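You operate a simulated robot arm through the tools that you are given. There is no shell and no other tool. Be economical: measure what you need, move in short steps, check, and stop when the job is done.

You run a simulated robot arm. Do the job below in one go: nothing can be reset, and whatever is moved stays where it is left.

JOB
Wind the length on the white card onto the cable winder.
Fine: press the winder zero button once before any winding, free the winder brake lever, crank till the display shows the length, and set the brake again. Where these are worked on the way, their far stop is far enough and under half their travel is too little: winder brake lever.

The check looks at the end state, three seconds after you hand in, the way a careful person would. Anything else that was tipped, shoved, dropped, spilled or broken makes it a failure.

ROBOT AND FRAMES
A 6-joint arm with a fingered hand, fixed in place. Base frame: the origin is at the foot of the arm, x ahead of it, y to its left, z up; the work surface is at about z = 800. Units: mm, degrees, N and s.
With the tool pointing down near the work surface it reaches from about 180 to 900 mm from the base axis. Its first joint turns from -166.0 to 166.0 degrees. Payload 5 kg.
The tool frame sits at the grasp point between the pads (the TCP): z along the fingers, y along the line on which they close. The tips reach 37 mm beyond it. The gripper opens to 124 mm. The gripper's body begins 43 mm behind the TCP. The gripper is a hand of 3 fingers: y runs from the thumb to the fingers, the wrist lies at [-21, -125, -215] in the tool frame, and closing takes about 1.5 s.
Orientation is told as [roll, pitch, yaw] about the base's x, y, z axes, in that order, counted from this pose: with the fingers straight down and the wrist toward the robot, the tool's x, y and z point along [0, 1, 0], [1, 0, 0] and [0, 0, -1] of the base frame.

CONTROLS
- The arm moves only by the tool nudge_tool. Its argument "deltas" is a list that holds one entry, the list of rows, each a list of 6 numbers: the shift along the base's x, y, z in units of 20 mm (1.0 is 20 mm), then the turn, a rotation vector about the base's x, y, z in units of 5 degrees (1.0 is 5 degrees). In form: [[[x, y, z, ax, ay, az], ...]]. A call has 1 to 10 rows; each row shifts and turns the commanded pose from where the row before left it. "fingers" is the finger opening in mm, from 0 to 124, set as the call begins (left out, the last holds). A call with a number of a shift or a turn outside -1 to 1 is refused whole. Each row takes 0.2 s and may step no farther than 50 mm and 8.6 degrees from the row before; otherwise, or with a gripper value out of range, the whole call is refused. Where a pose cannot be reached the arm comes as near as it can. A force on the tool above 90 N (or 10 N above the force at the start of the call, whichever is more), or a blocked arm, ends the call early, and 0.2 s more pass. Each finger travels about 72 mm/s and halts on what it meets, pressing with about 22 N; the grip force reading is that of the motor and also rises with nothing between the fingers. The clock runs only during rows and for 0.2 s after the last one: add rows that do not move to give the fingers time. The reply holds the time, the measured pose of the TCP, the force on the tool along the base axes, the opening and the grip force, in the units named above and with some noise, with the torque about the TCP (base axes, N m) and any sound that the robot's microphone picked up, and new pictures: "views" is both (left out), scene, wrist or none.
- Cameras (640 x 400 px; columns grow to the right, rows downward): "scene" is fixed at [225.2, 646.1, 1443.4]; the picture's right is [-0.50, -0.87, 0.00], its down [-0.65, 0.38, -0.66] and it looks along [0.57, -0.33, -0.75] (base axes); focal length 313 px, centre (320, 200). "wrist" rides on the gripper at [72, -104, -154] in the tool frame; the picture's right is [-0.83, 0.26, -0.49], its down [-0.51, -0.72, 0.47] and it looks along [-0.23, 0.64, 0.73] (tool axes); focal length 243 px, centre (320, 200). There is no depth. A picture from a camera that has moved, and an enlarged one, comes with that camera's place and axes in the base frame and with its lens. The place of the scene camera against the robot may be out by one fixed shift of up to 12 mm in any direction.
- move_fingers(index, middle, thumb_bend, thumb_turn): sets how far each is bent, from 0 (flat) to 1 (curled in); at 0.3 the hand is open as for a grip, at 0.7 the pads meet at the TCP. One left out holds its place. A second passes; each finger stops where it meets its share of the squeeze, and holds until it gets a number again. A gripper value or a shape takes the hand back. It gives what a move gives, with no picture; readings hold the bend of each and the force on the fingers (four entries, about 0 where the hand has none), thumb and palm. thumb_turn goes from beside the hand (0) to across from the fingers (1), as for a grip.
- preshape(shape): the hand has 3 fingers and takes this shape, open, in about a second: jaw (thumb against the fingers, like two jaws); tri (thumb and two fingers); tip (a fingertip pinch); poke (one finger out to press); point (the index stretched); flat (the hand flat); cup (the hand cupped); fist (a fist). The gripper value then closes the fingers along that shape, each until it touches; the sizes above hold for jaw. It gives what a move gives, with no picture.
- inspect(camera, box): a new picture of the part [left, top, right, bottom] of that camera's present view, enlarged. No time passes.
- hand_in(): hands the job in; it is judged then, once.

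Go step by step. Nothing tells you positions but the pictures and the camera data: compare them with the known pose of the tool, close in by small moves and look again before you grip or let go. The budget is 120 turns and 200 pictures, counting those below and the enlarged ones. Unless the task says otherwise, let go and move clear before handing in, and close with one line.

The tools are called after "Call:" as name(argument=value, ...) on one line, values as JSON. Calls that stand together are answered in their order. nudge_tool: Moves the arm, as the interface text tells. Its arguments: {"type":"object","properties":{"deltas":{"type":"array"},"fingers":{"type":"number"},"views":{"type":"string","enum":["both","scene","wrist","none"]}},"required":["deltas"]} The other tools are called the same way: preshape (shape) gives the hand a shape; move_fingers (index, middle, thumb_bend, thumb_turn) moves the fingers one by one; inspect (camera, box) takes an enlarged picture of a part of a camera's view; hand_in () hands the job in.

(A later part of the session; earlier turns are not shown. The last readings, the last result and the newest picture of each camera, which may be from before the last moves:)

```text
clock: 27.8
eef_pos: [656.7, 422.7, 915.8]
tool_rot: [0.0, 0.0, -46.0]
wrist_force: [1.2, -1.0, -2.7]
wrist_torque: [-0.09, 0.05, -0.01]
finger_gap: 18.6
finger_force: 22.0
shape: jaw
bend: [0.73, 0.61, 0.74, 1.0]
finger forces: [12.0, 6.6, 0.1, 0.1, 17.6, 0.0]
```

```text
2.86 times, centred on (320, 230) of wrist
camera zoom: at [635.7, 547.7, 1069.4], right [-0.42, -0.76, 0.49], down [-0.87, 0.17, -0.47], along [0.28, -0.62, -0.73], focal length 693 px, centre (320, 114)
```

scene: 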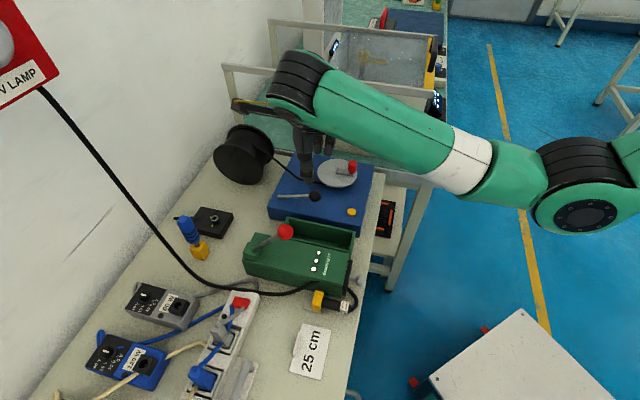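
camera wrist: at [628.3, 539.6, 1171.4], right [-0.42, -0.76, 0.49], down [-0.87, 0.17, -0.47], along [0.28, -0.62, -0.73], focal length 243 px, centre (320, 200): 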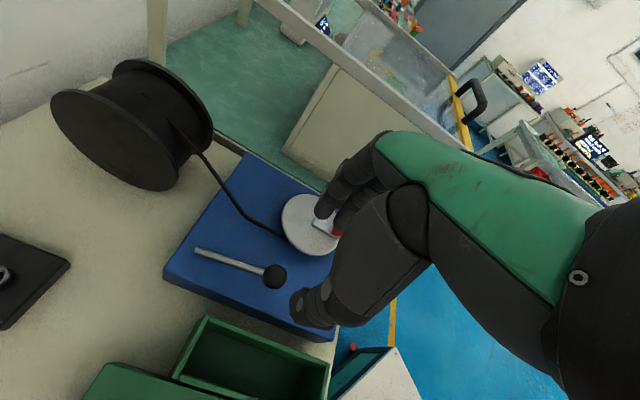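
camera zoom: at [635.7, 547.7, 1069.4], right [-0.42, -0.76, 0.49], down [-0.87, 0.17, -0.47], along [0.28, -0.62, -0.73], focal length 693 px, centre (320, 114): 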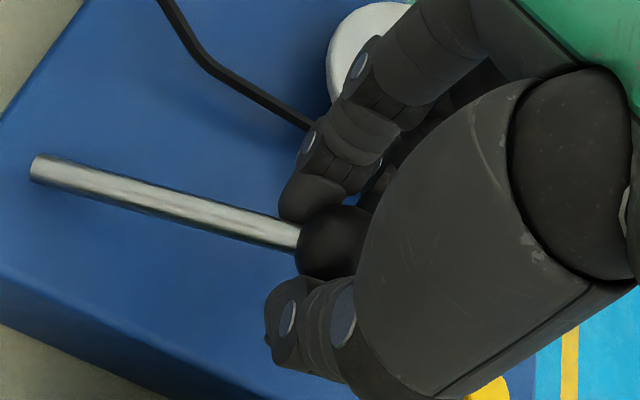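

It lifts freely (about 3 N), so it's an up-swinging lever. Following the arc upward.

Call:
nudge_tool(deltas=[[[0.19, 0.19, 0.53, 0, 0, 0], [0.23, 0.23, 0.5, 0, 0, 0], [0.27, 0.27, 0.45, 0, 0, 0]]], views="scene")

Call:
inspect(camera="wrist", box=[230, 120, 390, 280])

```text
clock: 28.6
eef_pos: [669.2, 438.4, 944.8]
tool_rot: [0.0, 0.0, -46.0]
wrist_force: [7.2, 5.8, -10.9]
wrist_torque: [0.03, -0.03, 0.04]
finger_gap: 17.4
finger_force: 22.0
shape: jaw
bend: [0.72, 0.63, 0.75, 1.0]
finger forces: [16.7, 3.8, 0.0, 0.0, 17.2, 0.0]
```

scene: 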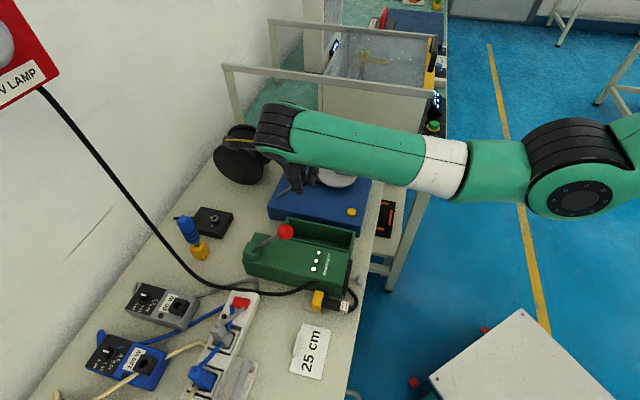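

```text
2.50 times, centred on (310, 200) of wrist
camera zoom: at [649.1, 562.7, 1099.4], right [-0.41, -0.77, 0.49], down [-0.87, 0.17, -0.47], along [0.28, -0.62, -0.73], focal length 606 px, centre (345, 200)
```

zoom: 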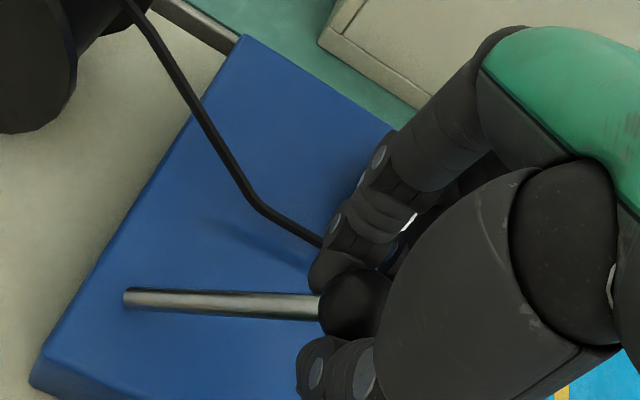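

The force is mostly radial (my arc is a bit too wide). Continuing with a tighter arc.

Call:
nudge_tool(deltas=[[[0.3, 0.3, 0.37, 0, 0, 0], [0.33, 0.33, 0.325, 0, 0, 0], [0.36, 0.36, 0.27, 0, 0, 0]]], views="none")

Call:
inspect(camera="wrist", box=[230, 120, 390, 280])

```text
clock: 29.4
eef_pos: [688.7, 457.8, 968.9]
tool_rot: [0.3, 0.0, -46.1]
wrist_force: [0.1, 0.3, 0.1]
wrist_torque: [0.05, -0.01, -0.01]
finger_gap: 15.5
finger_force: 21.8
shape: jaw
bend: [0.73, 0.73, 0.78, 1.0]
finger forces: [0.0, 0.9, 0.1, 0.0, 0.0, 0.0]
```

```text
2.50 times, centred on (310, 200) of wrist
camera zoom: at [667.9, 582.6, 1123.6], right [-0.42, -0.77, 0.49], down [-0.86, 0.17, -0.47], along [0.28, -0.62, -0.73], focal length 606 px, centre (345, 200)
```

zoom: 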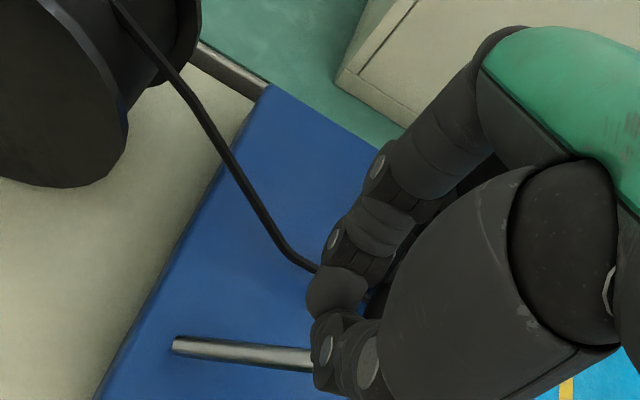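

The ball slipped out of the grip. Opening and rising to see where the lever stands.

Call:
nudge_tool(deltas=[[[0, 0, 0.7, 0, 0, 0], [0, 0, 0.7, 0, 0, 0], [0, 0, 0.7, 0, 0, 0], [0, 0, 0.3, 0, 0, 0]]], fingers=46)

Call:
inspect(camera="scene", box=[255, 140, 355, 220])

Call:
inspect(camera="wrist", box=[220, 130, 400, 310])

```text
clock: 30.4
eef_pos: [690.8, 456.2, 1015.0]
tool_rot: [-0.1, 0.0, -46.0]
wrist_force: [-0.9, -1.2, 0.7]
wrist_torque: [-0.01, 0.01, 0.03]
finger_gap: 45.8
finger_force: 0.1
shape: jaw
bend: [0.74, 0.51, 0.73, 1.0]
finger forces: [0.0, 0.0, 0.1, 0.1, 0.0, 0.0]
camera wrist: at [669.4, 581.0, 1169.9], right [-0.42, -0.76, 0.49], down [-0.87, 0.17, -0.47], along [0.28, -0.62, -0.73], focal length 243 px, centre (320, 200)
```

scene: 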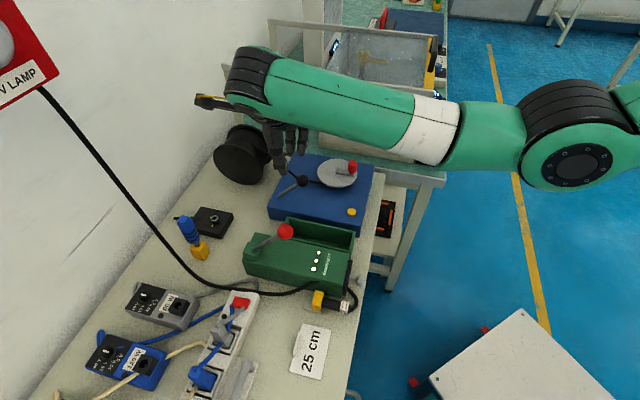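
wrist: 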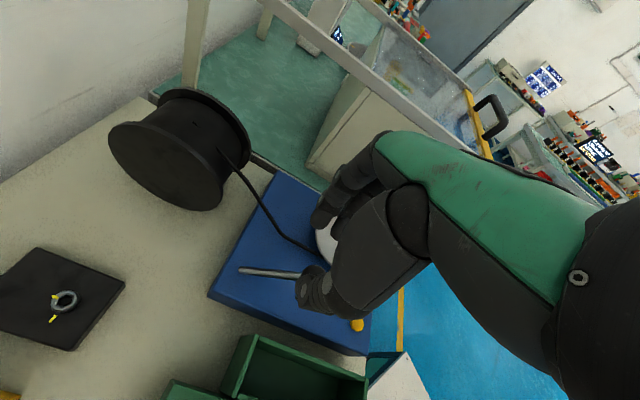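

```text
5.00 times, centred on (305, 180) of scene
camera zoom: at [225.2, 646.1, 1443.4], right [-0.5, -0.87, 0.0], down [-0.65, 0.38, -0.66], along [0.57, -0.33, -0.75], focal length 1566 px, centre (395, 300)
```

zoom: 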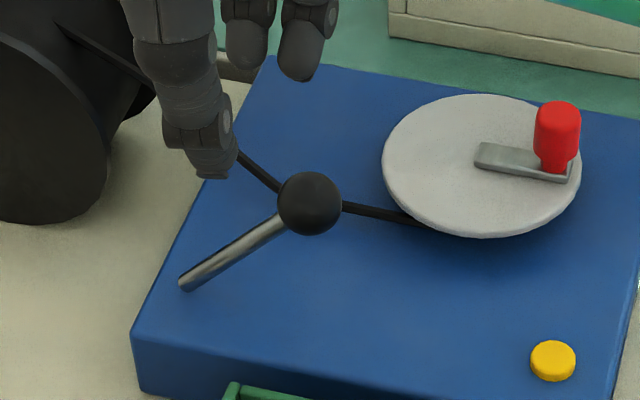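

```text
2.22 times, centred on (310, 220) of wrist
camera zoom: at [669.4, 581.0, 1169.9], right [-0.42, -0.76, 0.49], down [-0.87, 0.17, -0.47], along [0.28, -0.62, -0.73], focal length 539 px, centre (342, 156)
```

zoom: 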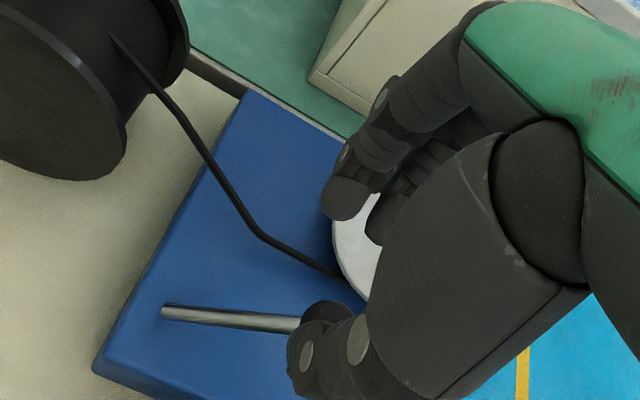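

The lever now stands at about 47° (was ~16°), ball ≈ (670,436,938). I need to know whether that's the stop, so I'll push it on from the front with a poke finger at yaw 45°.

Call:
nudge_tool(deltas=[[[-0.2, -0.3, 0.2, 0, 0, 1], [-0.2, -0.3, 0, 0, 0, 1], [-0.2, -0.3, 0, 0, 0, 1], [-0.2, -0.3, 0, 0, 0, 1], [-0.2, -0.3, 0, 0, 0, 1], [-0.2, -0.3, 0, 0, 0, 1], [-0.2, -0.3, 0, 0, 0, 1], [-0.2, -0.3, 0, 0, 0, 1], [-0.2, -0.3, 0, 0, 0, 1], [-0.2, -0.3, 0, 0, 0, 1]]], views="none")

Call:
nudge_tool(deltas=[[[0, 0, 0, 0, 0, 1], [0, 0, 0, 0, 0, 1], [0, 0, 0, 0, 0, 1], [0, 0, 0, 0, 0, 1], [0, 0, 0, 0, 0, 1], [0, 0, 0, 0, 0, 1], [0, 0, 0, 0, 0, 1], [0, 0, 0, 0, 0, 1]]], views="none")

Call:
preshape(shape="poke")

Call:
inspect(camera="scene", box=[255, 120, 385, 220])

Call:
inspect(camera="wrist", box=[160, 80, 400, 300])

```text
clock: 32.6
eef_pos: [649.6, 395.5, 1019.0]
tool_rot: [-0.1, 0.0, 4.0]
wrist_force: [-0.6, 0.0, 0.4]
wrist_torque: [-0.01, 0.01, 0.0]
finger_gap: 45.7
finger_force: 0.0
shape: jaw
bend: [0.74, 0.51, 0.73, 1.0]
finger forces: [0.0, 0.1, 0.0, 0.1, 0.1, 0.0]
```

```text
clock: 34.4
eef_pos: [649.8, 396.0, 1018.4]
tool_rot: [0.0, 0.0, 44.1]
wrist_force: [-0.1, -0.4, 1.1]
wrist_torque: [-0.03, 0.0, 0.0]
finger_gap: 45.8
finger_force: 0.2
shape: jaw
bend: [0.74, 0.51, 0.73, 1.0]
finger forces: [0.0, 0.0, 0.0, 0.1, 0.1, 0.0]
```

```text
clock: 35.3
eef_pos: [649.8, 396.1, 1019.4]
tool_rot: [0.0, 0.1, 43.9]
wrist_force: [0.0, 1.1, 0.3]
wrist_torque: [0.02, -0.02, -0.02]
finger_gap: 0.0
finger_force: 0.0
shape: poke
bend: [0.7, 0.7, 1.0, 1.0]
finger forces: [0.1, 0.0, 0.0, 0.0, 0.0, 0.1]
```

```text
4.00 times, centred on (320, 170) of scene
camera zoom: at [225.2, 646.1, 1443.4], right [-0.5, -0.87, 0.0], down [-0.65, 0.38, -0.66], along [0.57, -0.33, -0.75], focal length 1253 px, centre (320, 320)
```

zoom: 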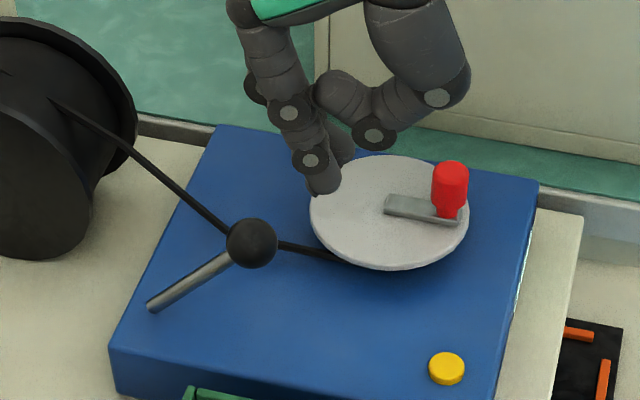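

```text
1.82 times, centred on (280, 190) of wrist
camera zoom: at [523.6, 375.8, 1172.4], right [0.76, -0.42, 0.49], down [-0.17, -0.87, -0.47], along [0.62, 0.28, -0.73], focal length 441 px, centre (393, 218)
```

zoom: 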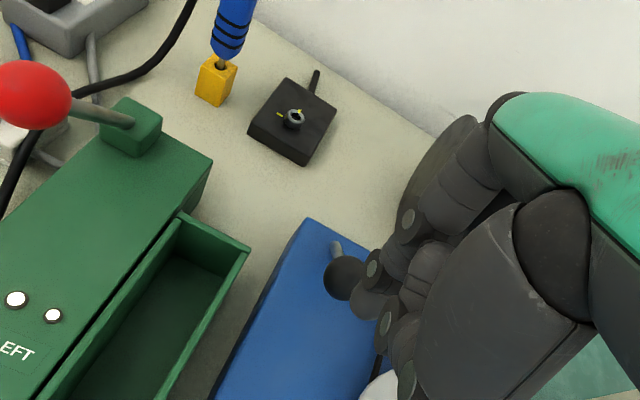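

Ball ≈ (667,434,938); the finger lines up with it. Lower 64 mm and push along (+x,+y).

Call:
nudge_tool(deltas=[[[0, 0, -0.8, 0, 0, 0], [0, 0, -0.8, 0, 0, 0], [0, 0, -0.8, 0, 0, 0], [0, 0, -0.8, 0, 0, 0], [0.3, 0.35, 0, 0, 0, 0], [0.3, 0.35, 0, 0, 0, 0]]], views="none")

Call:
inspect(camera="scene", box=[255, 120, 385, 220])

Call:
inspect(camera="wrist", box=[230, 150, 370, 290])

```text
clock: 36.7
eef_pos: [660.1, 409.1, 953.2]
tool_rot: [0.0, -0.1, 43.8]
wrist_force: [-1.9, -4.7, 2.2]
wrist_torque: [-0.04, 0.0, 0.01]
finger_gap: 0.0
finger_force: 0.0
shape: poke
bend: [0.7, 0.7, 1.0, 1.0]
finger forces: [3.1, 3.1, 0.0, 0.0, 0.1, 0.1]
```

```text
4.00 times, centred on (320, 170) of scene
camera zoom: at [225.2, 646.1, 1443.4], right [-0.5, -0.87, 0.0], down [-0.65, 0.38, -0.66], along [0.57, -0.33, -0.75], focal length 1253 px, centre (320, 320)
```

zoom: 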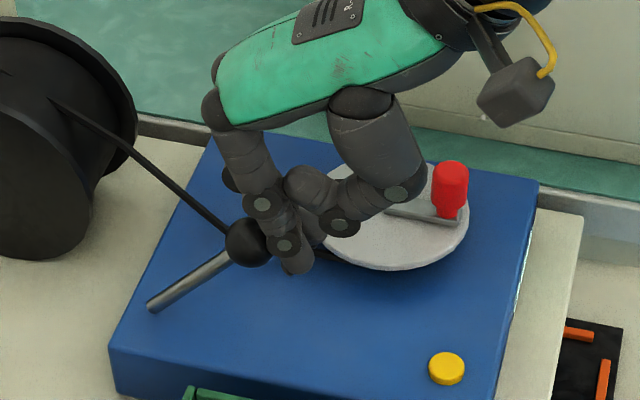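

```text
2.86 times, centred on (300, 220) of wrist
camera zoom: at [534.6, 388.3, 1107.4], right [0.76, -0.42, 0.49], down [-0.17, -0.87, -0.47], along [0.62, 0.28, -0.73], focal length 693 px, centre (377, 143)
```

zoom: 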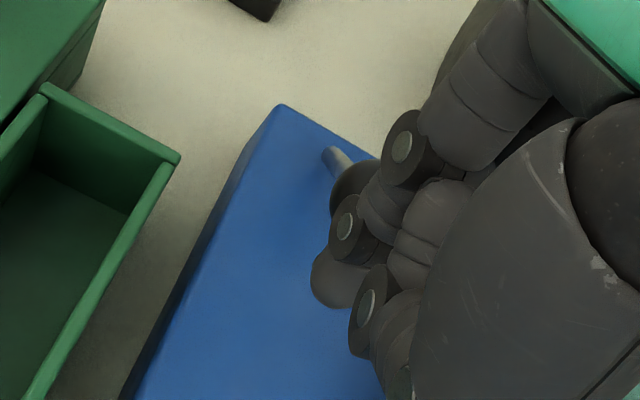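

Contact with ~5 N. Pushing further in small steps.

Call:
nudge_tool(deltas=[[[0.15, 0.15, 0, 0, 0, 0], [0.15, 0.15, 0, 0, 0, 0], [0.15, 0.15, 0, 0, 0, 0]]], views="none")

Call:
inspect(camera="scene", box=[255, 120, 385, 220])

```text
clock: 37.5
eef_pos: [667.7, 416.0, 955.1]
tool_rot: [-0.2, 0.0, 43.8]
wrist_force: [-21.0, -30.6, 18.1]
wrist_torque: [-0.29, 0.35, 0.23]
finger_gap: 0.0
finger_force: 0.1
shape: poke
bend: [0.7, 0.7, 1.0, 1.0]
finger forces: [37.2, 8.3, 0.0, 0.1, 0.1, 0.0]
```

```text
4.00 times, centred on (320, 170) of scene
camera zoom: at [225.2, 646.1, 1443.4], right [-0.5, -0.87, 0.0], down [-0.65, 0.38, -0.66], along [0.57, -0.33, -0.75], focal length 1253 px, centre (320, 320)
```

zoom: 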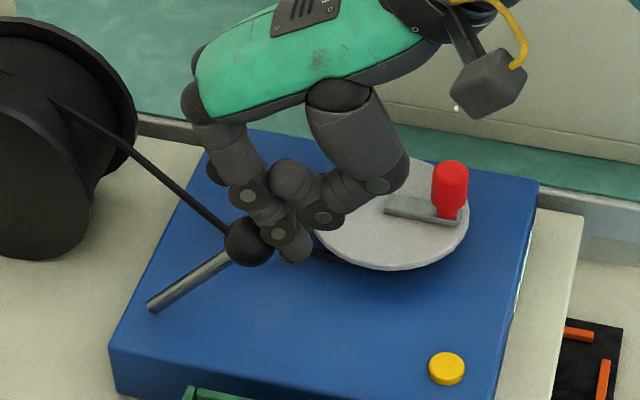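

40 N and the ball doesn't budge: it's at its far stop, so the brake is free. Backing off, rising, and moving toward the crank handle with the hand reopened.

Call:
nudge_tool(deltas=[[[-0.6, -0.6, 0, 0, 0, 0], [-0.6, -0.6, 0, 0, 0, 0], [0, 0, 1, 0, 0, 0], [0, 0, 1, 0, 0, 0], [0, 0, 1, 0, 0, 0], [0, 0, 1, 0, 0, 0]]], views="none")

Call:
preshape(shape="jaw")

Call:
nudge_tool(deltas=[[[0, -0.9, 0, 0, 0, 0], [0, -0.9, 0, 0, 0, 0], [0, -0.9, 0, 0, 0, 0], [0, -0.9, 0, 0, 0, 0], [0, -0.9, 0, 0, 0, 0]]], fingers=60)

Call:
inspect(camera="wrist", box=[180, 130, 400, 330])

Call:
inspect(camera="scene", box=[265, 110, 395, 220])

```text
clock: 38.9
eef_pos: [648.0, 393.0, 1033.3]
tool_rot: [0.0, 0.0, 43.8]
wrist_force: [-0.4, -0.9, -0.7]
wrist_torque: [-0.03, -0.04, -0.01]
finger_gap: 0.2
finger_force: 0.1
shape: poke
bend: [0.7, 0.7, 1.0, 1.0]
finger forces: [0.0, 0.1, 0.0, 0.0, 0.0, 0.0]
```

```text
clock: 39.8
eef_pos: [647.7, 394.9, 1031.7]
tool_rot: [0.0, -0.1, 44.1]
wrist_force: [0.1, -0.1, 0.4]
wrist_torque: [-0.01, 0.02, 0.01]
finger_gap: 123.9
finger_force: 0.0
shape: jaw
bend: [0.3, 0.3, 0.3, 0.98]
finger forces: [0.0, 0.1, 0.0, 0.0, 0.0, 0.0]
```

```text
clock: 41.0
eef_pos: [646.1, 303.4, 1033.3]
tool_rot: [0.0, 0.0, 44.0]
wrist_force: [-0.2, 0.6, -0.3]
wrist_torque: [-0.01, 0.03, 0.01]
finger_gap: 60.5
finger_force: 0.2
shape: jaw
bend: [0.74, 0.45, 0.7, 1.0]
finger forces: [0.0, 0.0, 0.1, 0.0, 0.1, 0.1]
camera wrist: at [520.6, 283.1, 1187.5], right [0.76, -0.42, 0.49], down [-0.17, -0.87, -0.47], along [0.62, 0.28, -0.73], focal length 243 px, centre (320, 200)
```

scene: 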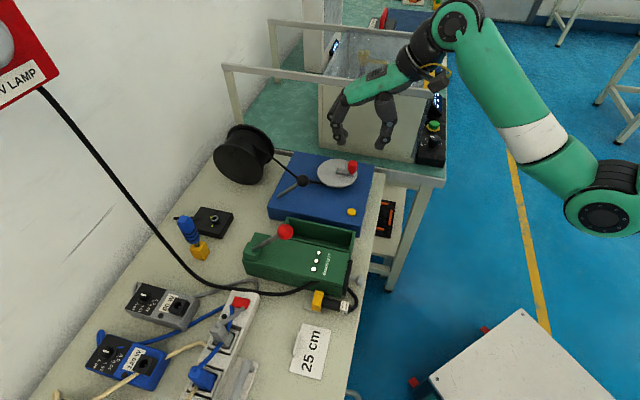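
wrist: 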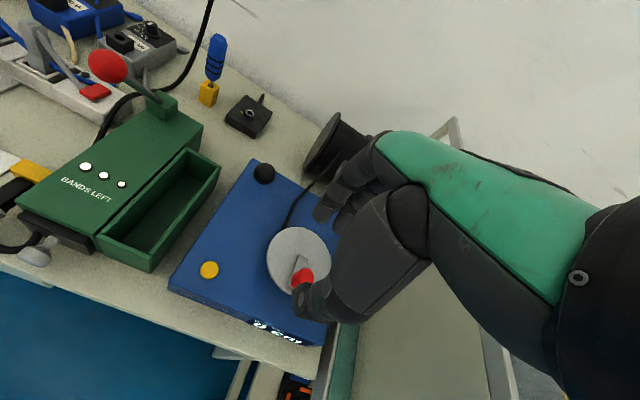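

```text
2.00 times, centred on (290, 230) of wrist
camera zoom: at [520.6, 283.1, 1187.5], right [0.76, -0.42, 0.49], down [-0.17, -0.87, -0.47], along [0.62, 0.28, -0.73], focal length 485 px, centre (380, 140)
```

zoom: 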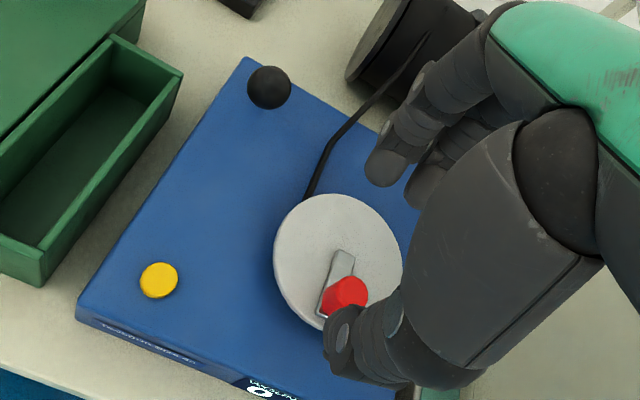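

```text
3.64 times, centred on (330, 165) of scene
camera zoom: at [225.2, 646.1, 1443.4], right [-0.5, -0.87, 0.0], down [-0.65, 0.38, -0.66], along [0.57, -0.33, -0.75], focal length 1139 px, centre (284, 327)
```

zoom: 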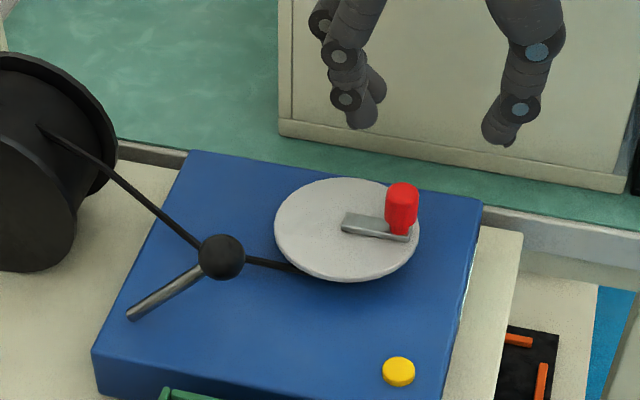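

Better triangulation puts the disc centre ≈ (706,318,867) and the handle top ≈ (677,294,917). Moving above it and partially down.

Call:
nudge_tool(deltas=[[[0.77, -0.23, 0, 0, 0, 0], [0.77, -0.23, 0, 0, 0, 0], [0, 0, -0.8, 0, 0, 0], [0, 0, -0.8, 0, 0, 0], [0, 0, -0.8, 0, 0, 0], [0, 0, -0.8, 0, 0, 0]]], views="none")

Call:
inspect(camera="wrist", box=[240, 160, 400, 320])

Call:
inspect(camera="scene", box=[295, 110, 405, 200])

```text
clock: 42.4
eef_pos: [676.9, 295.7, 968.5]
tool_rot: [0.0, 0.0, 43.9]
wrist_force: [-0.1, 0.1, -0.2]
wrist_torque: [-0.02, 0.0, 0.0]
finger_gap: 60.4
finger_force: 0.0
shape: jaw
bend: [0.74, 0.45, 0.7, 1.0]
finger forces: [0.1, 0.1, 0.0, 0.0, 0.0, 0.0]
```

```text
2.50 times, centred on (320, 240) of wrist
camera zoom: at [551.1, 275.0, 1123.3], right [0.76, -0.42, 0.49], down [-0.17, -0.87, -0.47], along [0.62, 0.28, -0.73], focal length 606 px, centre (320, 100)
```

zoom: 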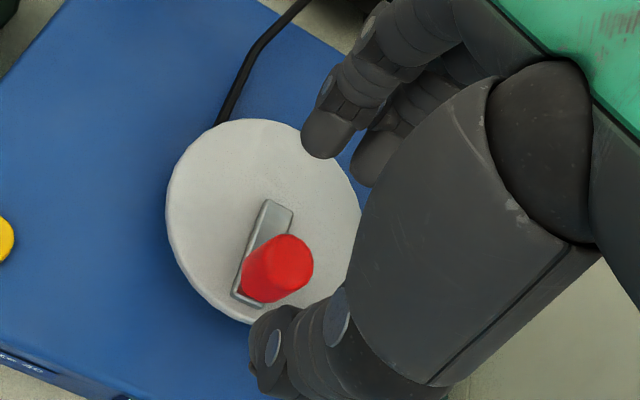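

```text
4.44 times, centred on (350, 155) of scene
camera zoom: at [225.2, 646.1, 1443.4], right [-0.5, -0.87, 0.0], down [-0.65, 0.38, -0.66], along [0.57, -0.33, -0.75], focal length 1392 px, centre (187, 400)
```

zoom: 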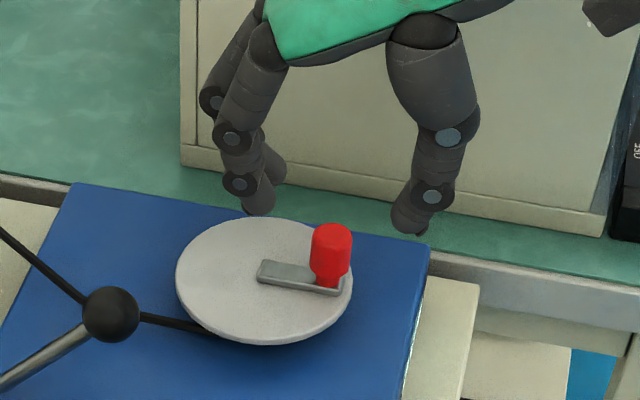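

Aligned. Descending to z≈917.

Call:
nudge_tool(deltas=[[[0, -0.05, -0.85, 0, 0, 0], [0, 0, -0.85, 0, 0, 0], [0, 0, -0.85, 0, 0, 0]]], views="none")

Call:
inspect(camera="wrist", box=[240, 160, 400, 320])

Call:
inspect(camera="scene", box=[295, 110, 405, 200])

```text
clock: 43.2
eef_pos: [676.6, 295.3, 918.5]
tool_rot: [0.0, 0.0, 43.9]
wrist_force: [0.4, -0.2, -0.5]
wrist_torque: [-0.02, -0.01, 0.02]
finger_gap: 60.6
finger_force: 0.1
shape: jaw
bend: [0.74, 0.45, 0.7, 1.0]
finger forces: [0.0, 0.0, 0.0, 0.0, 0.1, 0.0]
```

```text
2.50 times, centred on (320, 240) of wrist
camera zoom: at [551.2, 274.5, 1072.9], right [0.76, -0.42, 0.49], down [-0.17, -0.87, -0.47], along [0.62, 0.28, -0.73], focal length 606 px, centre (320, 100)
```

zoom: 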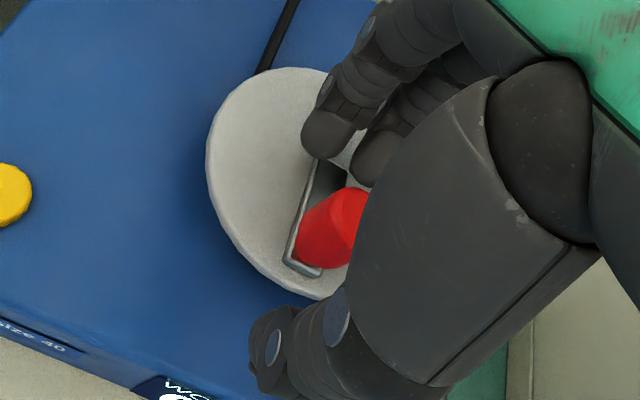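

```text
4.44 times, centred on (350, 155) of scene
camera zoom: at [225.2, 646.1, 1443.4], right [-0.5, -0.87, 0.0], down [-0.65, 0.38, -0.66], along [0.57, -0.33, -0.75], focal length 1392 px, centre (187, 400)
```

zoom: 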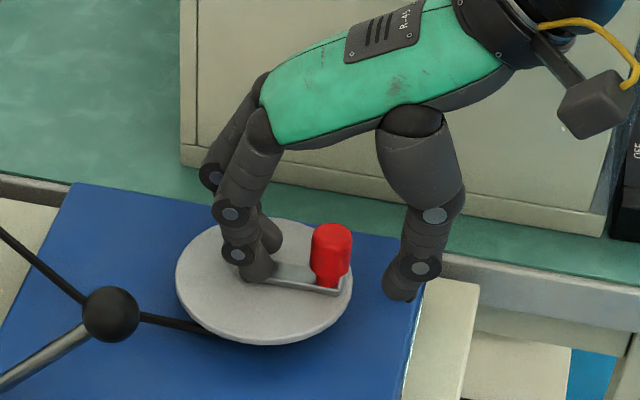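

Well placed; closing on the handle.

Call:
nudge_tool(deltas=[[[0, 0, 0, 0, 0, 0], [0, 0, 0, 0, 0, 0], [0, 0, 0, 0, 0, 0], [0, 0, 0, 0, 0, 0], [0, 0, 0, 0, 0, 0], [0, 0, 0, 0, 0, 0]]], fingers=8, views="none")

Call:
inspect(camera="wrist", box=[240, 160, 400, 320])

Call:
inspect(camera="scene", box=[295, 110, 405, 200])

```text
clock: 44.6
eef_pos: [676.4, 294.9, 917.6]
tool_rot: [0.1, 0.0, 44.1]
wrist_force: [-4.5, -0.7, -2.1]
wrist_torque: [-0.03, 0.1, 0.0]
finger_gap: 10.8
finger_force: 21.6
shape: jaw
bend: [0.71, 0.64, 0.73, 1.0]
finger forces: [9.8, 6.9, 0.0, 0.1, 20.2, 0.1]
```

```text
2.50 times, centred on (320, 240) of wrist
camera zoom: at [551.1, 274.5, 1073.0], right [0.77, -0.42, 0.49], down [-0.17, -0.87, -0.47], along [0.62, 0.28, -0.73], focal length 606 px, centre (320, 100)
```

zoom: 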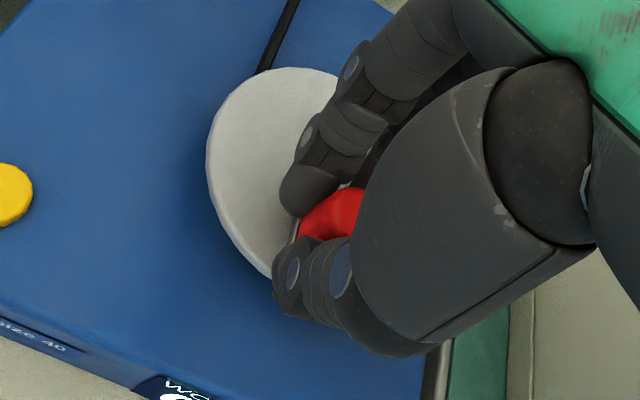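

```text
4.44 times, centred on (350, 155) of scene
camera zoom: at [225.2, 646.1, 1443.4], right [-0.5, -0.87, 0.0], down [-0.65, 0.38, -0.66], along [0.57, -0.33, -0.75], focal length 1392 px, centre (187, 400)
```

zoom: 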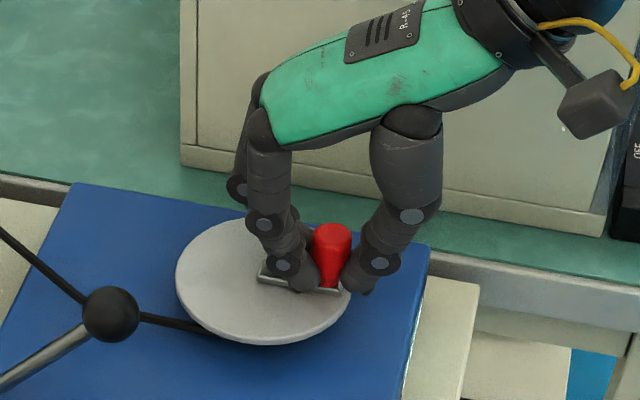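

Gripped. Trying 30° counter-clockwise along the circle and checking force.

Call:
nudge_tool(deltas=[[[0.23, -0.23, 0, 0, 0, 0], [0.265, -0.185, 0, 0, 0, 0], [0.295, -0.14, 0, 0, 0, 0]]], views="none")

Call:
inspect(camera="wrist", box=[240, 160, 400, 340])

Call:
inspect(camera="scene", box=[295, 110, 405, 200])

```text
clock: 45.4
eef_pos: [692.5, 284.0, 919.7]
tool_rot: [-0.1, 0.2, 44.0]
wrist_force: [-23.8, 10.5, -1.0]
wrist_torque: [0.17, 0.57, 0.0]
finger_gap: 10.6
finger_force: 22.2
shape: jaw
bend: [0.71, 0.72, 0.72, 0.95]
finger forces: [13.1, 0.1, 0.1, 0.1, 30.2, 0.0]
```

```text
2.22 times, centred on (320, 250) of wrist
camera zoom: at [566.0, 262.7, 1073.9], right [0.76, -0.42, 0.49], down [-0.17, -0.87, -0.47], along [0.62, 0.28, -0.73], focal length 539 px, centre (320, 89)
```

zoom: 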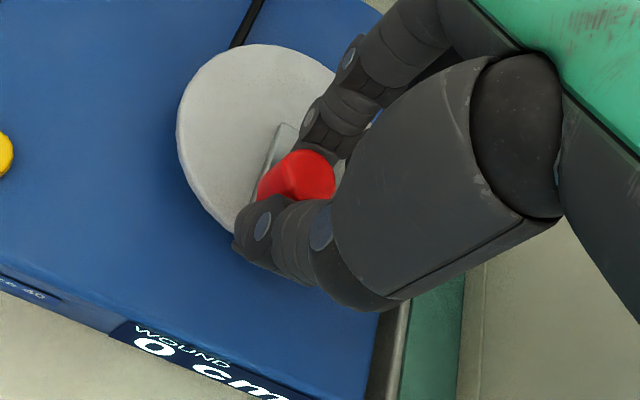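

```text
4.44 times, centred on (350, 155) of scene
camera zoom: at [225.2, 646.1, 1443.4], right [-0.5, -0.87, 0.0], down [-0.65, 0.38, -0.66], along [0.57, -0.33, -0.75], focal length 1392 px, centre (187, 400)
```

zoom: 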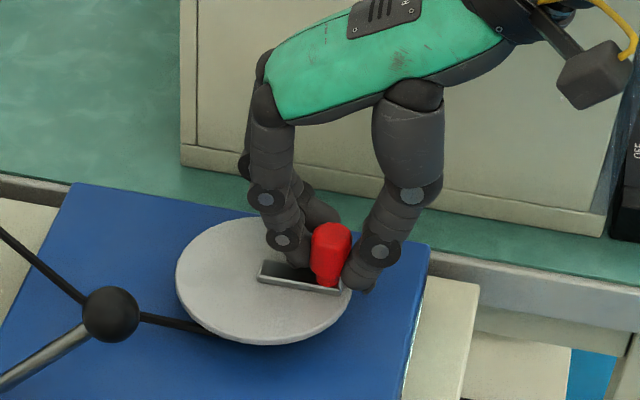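

Blocked counter-clockwise (24 N, handle did not move; display still 0). Going back and trying clockwise.

Call:
nudge_tool(deltas=[[[-0.295, 0.14, 0, 0, 0, 0], [-0.265, 0.185, 0, 0, 0, 0], [-0.23, 0.23, 0, 0, 0, 0], [-0.185, 0.265, 0, 0, 0, 0], [-0.14, 0.295, 0, 0, 0, 0]]], views="none")

Call:
inspect(camera="wrist", box=[240, 160, 400, 340])

Call:
inspect(camera="scene", box=[295, 110, 405, 200])

```text
clock: 46.6
eef_pos: [670.7, 304.3, 919.3]
tool_rot: [0.0, -0.1, 43.9]
wrist_force: [5.9, -7.9, -4.8]
wrist_torque: [-0.07, -0.23, -0.34]
finger_gap: 8.9
finger_force: 22.2
shape: jaw
bend: [0.71, 0.72, 0.74, 0.98]
finger forces: [17.0, 21.8, 0.1, 0.0, 22.6, 0.1]
```

```text
2.22 times, centred on (320, 250) of wrist
camera zoom: at [544.7, 283.9, 1073.1], right [0.76, -0.42, 0.49], down [-0.17, -0.87, -0.47], along [0.62, 0.28, -0.73], focal length 539 px, centre (320, 89)
```

zoom: 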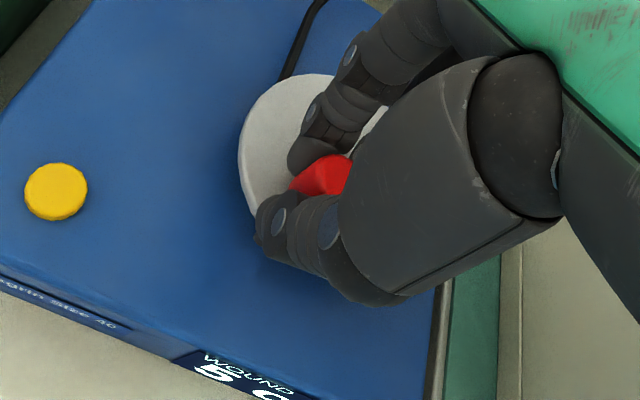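

```text
4.44 times, centred on (350, 155) of scene
camera zoom: at [225.2, 646.1, 1443.4], right [-0.5, -0.87, 0.0], down [-0.65, 0.38, -0.66], along [0.57, -0.33, -0.75], focal length 1392 px, centre (187, 400)
```

zoom: 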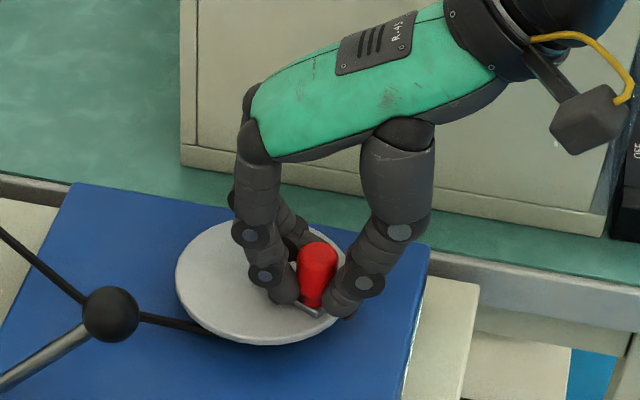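

Clockwise winds: the display now shows 5. Zooming the display to see resolution.

Call:
inspect(camera="wrist", box=[280, 300, 400, 360])

```text
5.33 times, centred on (340, 330) of wrist
camera zoom: at [544.7, 283.9, 1073.1], right [0.76, -0.42, 0.49], down [-0.17, -0.87, -0.47], along [0.62, 0.28, -0.73], focal length 1294 px, centre (213, -493)
```

zoom: 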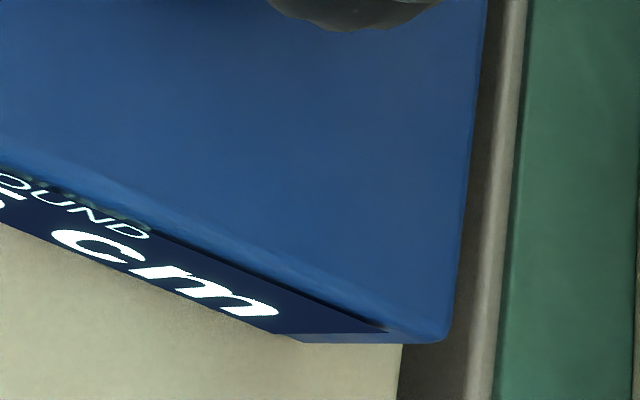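

Continuing clockwise 10°, checking the display.

Call:
nudge_tool(deltas=[[[-0.05, 0.155, 0, 0, 0, 0], [-0.045, 0.155, 0, 0, 0, 0]]], views="none")

Call:
inspect(camera="wrist", box=[240, 200, 400, 360])

```text
clock: 47.2
eef_pos: [669.7, 311.4, 919.6]
tool_rot: [-0.1, 0.1, 44.0]
wrist_force: [11.3, -9.9, -7.9]
wrist_torque: [-0.15, -0.35, -0.48]
finger_gap: 8.5
finger_force: 22.4
shape: jaw
bend: [0.71, 0.72, 0.74, 0.97]
finger forces: [18.9, 26.2, 0.0, 0.0, 22.2, 0.0]
```

```text
2.50 times, centred on (320, 280) of wrist
camera zoom: at [542.9, 290.5, 1072.9], right [0.76, -0.42, 0.49], down [-0.17, -0.87, -0.47], along [0.62, 0.28, -0.73], focal length 606 px, centre (320, 0)
```

zoom: 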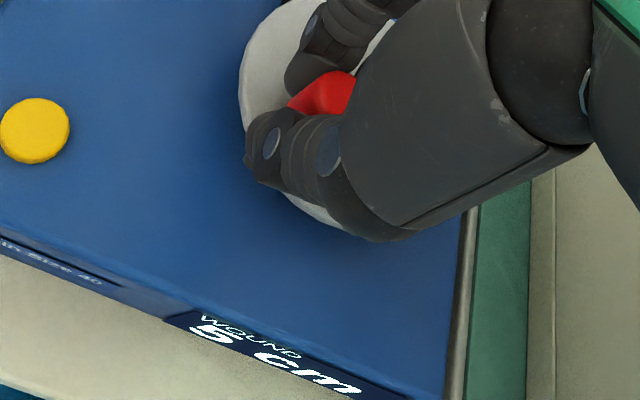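

Call:
nudge_tool(deltas=[[[0.07, 0.16, 0, 0, 0, 0], [0.05, 0.16, 0, 0, 0, 0], [0.06, 0.16, 0, 0, 0, 0]]], views="none")

Call:
inspect(camera="wrist", box=[240, 200, 400, 360])

Call:
inspect(camera="scene", box=[295, 110, 405, 200])

```text
clock: 48.0
eef_pos: [669.9, 320.1, 917.9]
tool_rot: [0.1, 0.1, 44.1]
wrist_force: [-3.4, -9.4, -9.3]
wrist_torque: [-0.12, -0.03, -0.31]
finger_gap: 8.0
finger_force: 22.2
shape: jaw
bend: [0.71, 0.72, 0.75, 0.96]
finger forces: [16.2, 19.3, 0.1, 0.0, 24.0, 0.0]
```

```text
2.50 times, centred on (320, 280) of wrist
camera zoom: at [545.5, 300.7, 1072.8], right [0.77, -0.41, 0.49], down [-0.17, -0.87, -0.47], along [0.62, 0.28, -0.73], focal length 606 px, centre (320, 0)
```

zoom: 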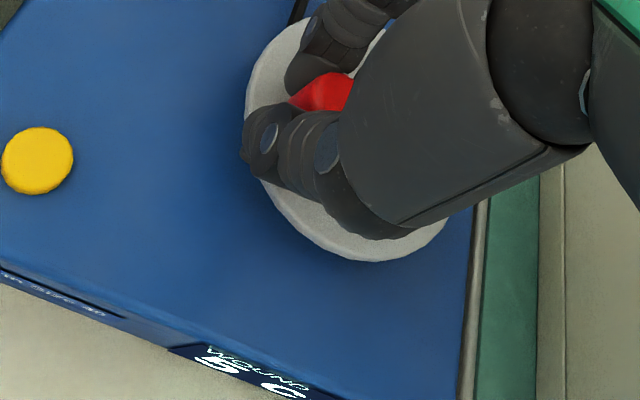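

```text
4.44 times, centred on (350, 155) of scene
camera zoom: at [225.2, 646.1, 1443.4], right [-0.5, -0.87, 0.0], down [-0.65, 0.38, -0.66], along [0.57, -0.33, -0.75], focal length 1392 px, centre (187, 400)
```

zoom: 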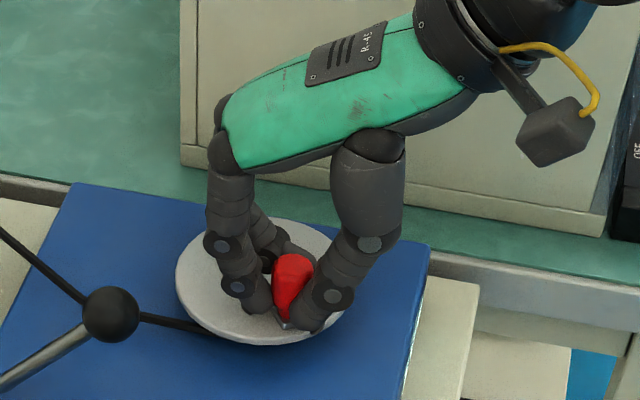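

Still 5 after ~45°. Continuing 30° more.

Call:
nudge_tool(deltas=[[[0.06, 0.305, -0.03, 0, 0, 0], [0.1, 0.29, 0, 0, 0, 0], [0.14, 0.265, 0, 0, 0, 0]]], views="none")

Call:
inspect(camera="wrist", box=[240, 200, 400, 380])

Call:
inspect(camera="scene", box=[295, 110, 405, 200])

```text
clock: 48.8
eef_pos: [679.1, 338.1, 917.4]
tool_rot: [0.0, 0.2, 44.0]
wrist_force: [-2.2, -15.2, -9.4]
wrist_torque: [-0.15, -0.04, -0.47]
finger_gap: 7.2
finger_force: 21.5
shape: jaw
bend: [0.71, 0.73, 0.76, 0.95]
finger forces: [15.4, 27.0, 0.0, 0.0, 27.0, 0.0]
```

```text
2.22 times, centred on (320, 290) of wrist
camera zoom: at [552.4, 318.0, 1071.2], right [0.76, -0.42, 0.49], down [-0.17, -0.87, -0.47], along [0.62, 0.28, -0.73], focal length 539 px, centre (320, 0)
```

zoom: 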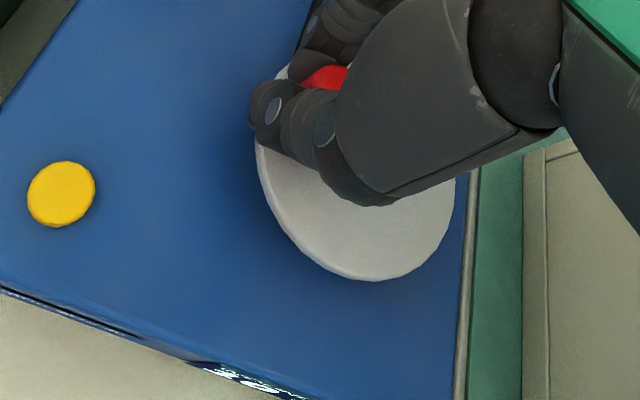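

```text
4.44 times, centred on (350, 155) of scene
camera zoom: at [225.2, 646.1, 1443.4], right [-0.5, -0.87, 0.0], down [-0.65, 0.38, -0.66], along [0.57, -0.33, -0.75], focal length 1392 px, centre (187, 400)
```

zoom: 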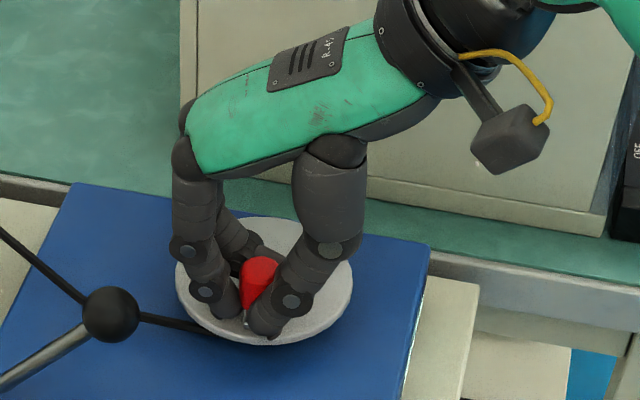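

Call:
inspect(camera="wrist", box=[300, 340, 380, 390])

```text
8.00 times, centred on (340, 365) of wrist
camera zoom: at [552.4, 318.0, 1071.2], right [0.76, -0.42, 0.49], down [-0.17, -0.87, -0.47], along [0.62, 0.28, -0.73], focal length 1941 px, centre (160, -1120)
```

zoom: 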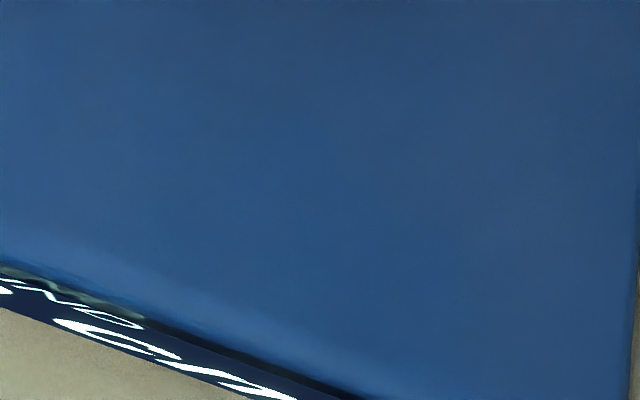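

Call:
inspect(camera="wrist", box=[270, 340, 350, 390])

```text
8.00 times, centred on (310, 365) of wrist
camera zoom: at [552.4, 318.0, 1071.2], right [0.76, -0.42, 0.49], down [-0.17, -0.87, -0.47], along [0.62, 0.28, -0.73], focal length 1941 px, centre (400, -1120)
```

zoom: 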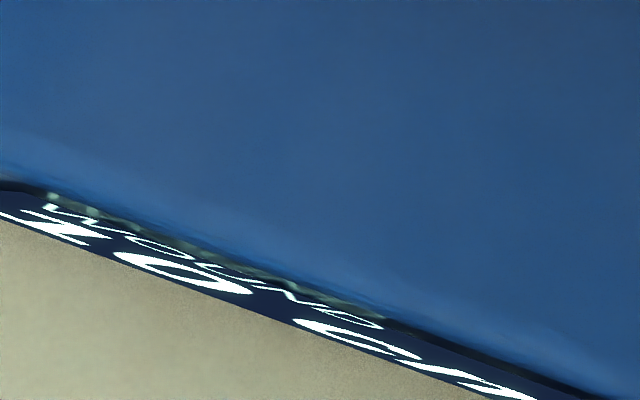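

The display appears to read 10, which fits ~40 cm per turn ("Size 40") with 5 cm steps, so 25 cm ≈ 225° in total. The grip is at the handle's narrow neck, so I'll open and regrip a bit higher.

Call:
nudge_tool(deltas=[[[0, 0, 0, 0, 0, 0], [0, 0, 0, 0, 0, 0], [0, 0, 0.3, 0, 0, 0]]], fingers=50, views="none")

Call:
inspect(camera="wrist", box=[240, 160, 400, 340])

Call:
inspect(camera="scene", box=[295, 110, 405, 200])

```text
clock: 49.6
eef_pos: [677.4, 340.3, 925.1]
tool_rot: [0.0, -0.2, 44.1]
wrist_force: [1.0, -0.3, 0.5]
wrist_torque: [-0.01, -0.03, -0.05]
finger_gap: 49.5
finger_force: 0.0
shape: jaw
bend: [0.74, 0.49, 0.72, 1.0]
finger forces: [0.0, 0.1, 0.1, 0.0, 0.0, 0.1]
```

```text
2.22 times, centred on (320, 250) of wrist
camera zoom: at [552.2, 319.1, 1078.6], right [0.76, -0.42, 0.49], down [-0.17, -0.87, -0.47], along [0.62, 0.28, -0.73], focal length 539 px, centre (320, 89)
```

zoom: 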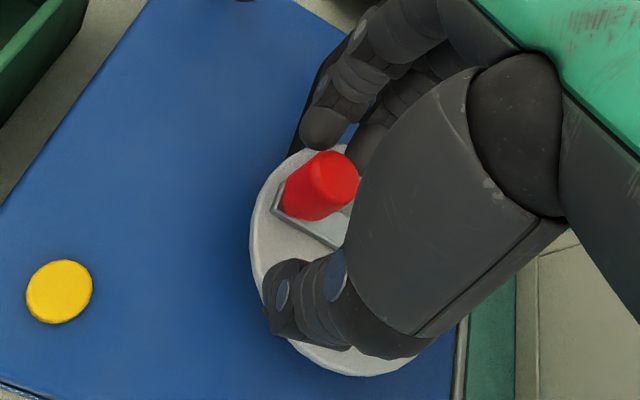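

```text
4.44 times, centred on (350, 155) of scene
camera zoom: at [225.2, 646.1, 1443.4], right [-0.5, -0.87, 0.0], down [-0.65, 0.38, -0.66], along [0.57, -0.33, -0.75], focal length 1392 px, centre (187, 400)
```

zoom: 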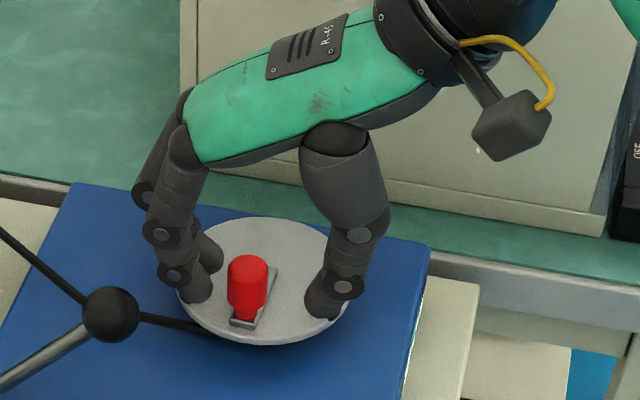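

Handle is at ≈ (678,344): ~85° turned. Regripping here, a little higher.

Call:
nudge_tool(deltas=[[[0.05, 0.2, 0, 0, 0, 0], [0, 0, 0, 0, 0, 0], [0, 0, 0, 0, 0, 0], [0, 0, 0, 0, 0, 0], [0, 0, 0, 0, 0, 0]]], fingers=8, views="none")

Call:
inspect(camera="scene", box=[295, 110, 405, 200])

```text
clock: 50.8
eef_pos: [678.4, 342.8, 924.0]
tool_rot: [0.0, 0.0, 44.0]
wrist_force: [-0.4, 1.0, -0.9]
wrist_torque: [0.02, -0.02, -0.01]
finger_gap: 11.5
finger_force: 21.9
shape: jaw
bend: [0.72, 0.69, 0.73, 1.0]
finger forces: [13.4, 5.1, 0.0, 0.0, 19.5, 0.0]
```

```text
4.44 times, centred on (350, 155) of scene
camera zoom: at [225.2, 646.1, 1443.4], right [-0.5, -0.87, 0.0], down [-0.65, 0.38, -0.66], along [0.57, -0.33, -0.75], focal length 1392 px, centre (187, 400)
```

zoom: 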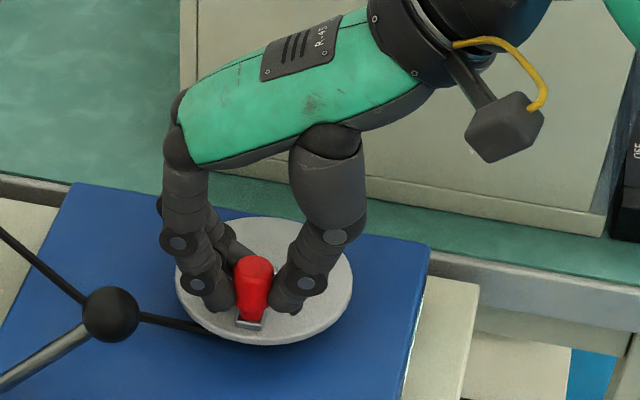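

Continuing clockwise 40°.

Call:
nudge_tool(deltas=[[[0.245, 0.21, 0, 0, 0, 0], [0.28, 0.165, 0, 0, 0, 0], [0.3, 0.115, 0, 0, 0, 0], [0.32, 0.055, 0, 0, 0, 0]]], views="none")

Call:
inspect(camera="scene", box=[295, 110, 405, 200])

```text
clock: 51.8
eef_pos: [702.1, 353.8, 923.5]
tool_rot: [0.1, -0.1, 44.1]
wrist_force: [-6.5, -5.1, 1.8]
wrist_torque: [-0.21, 0.19, -0.24]
finger_gap: 11.4
finger_force: 22.1
shape: jaw
bend: [0.72, 0.71, 0.74, 0.99]
finger forces: [12.7, 5.8, 0.1, 0.0, 25.3, 0.0]
```

```text
4.44 times, centred on (350, 155) of scene
camera zoom: at [225.2, 646.1, 1443.4], right [-0.5, -0.87, 0.0], down [-0.65, 0.38, -0.66], along [0.57, -0.33, -0.75], focal length 1392 px, centre (187, 400)
```

zoom: 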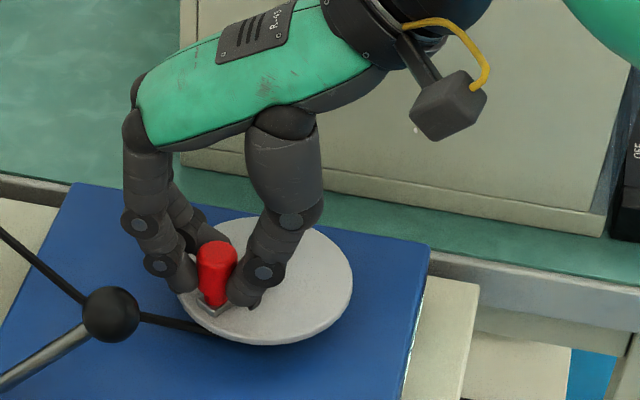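

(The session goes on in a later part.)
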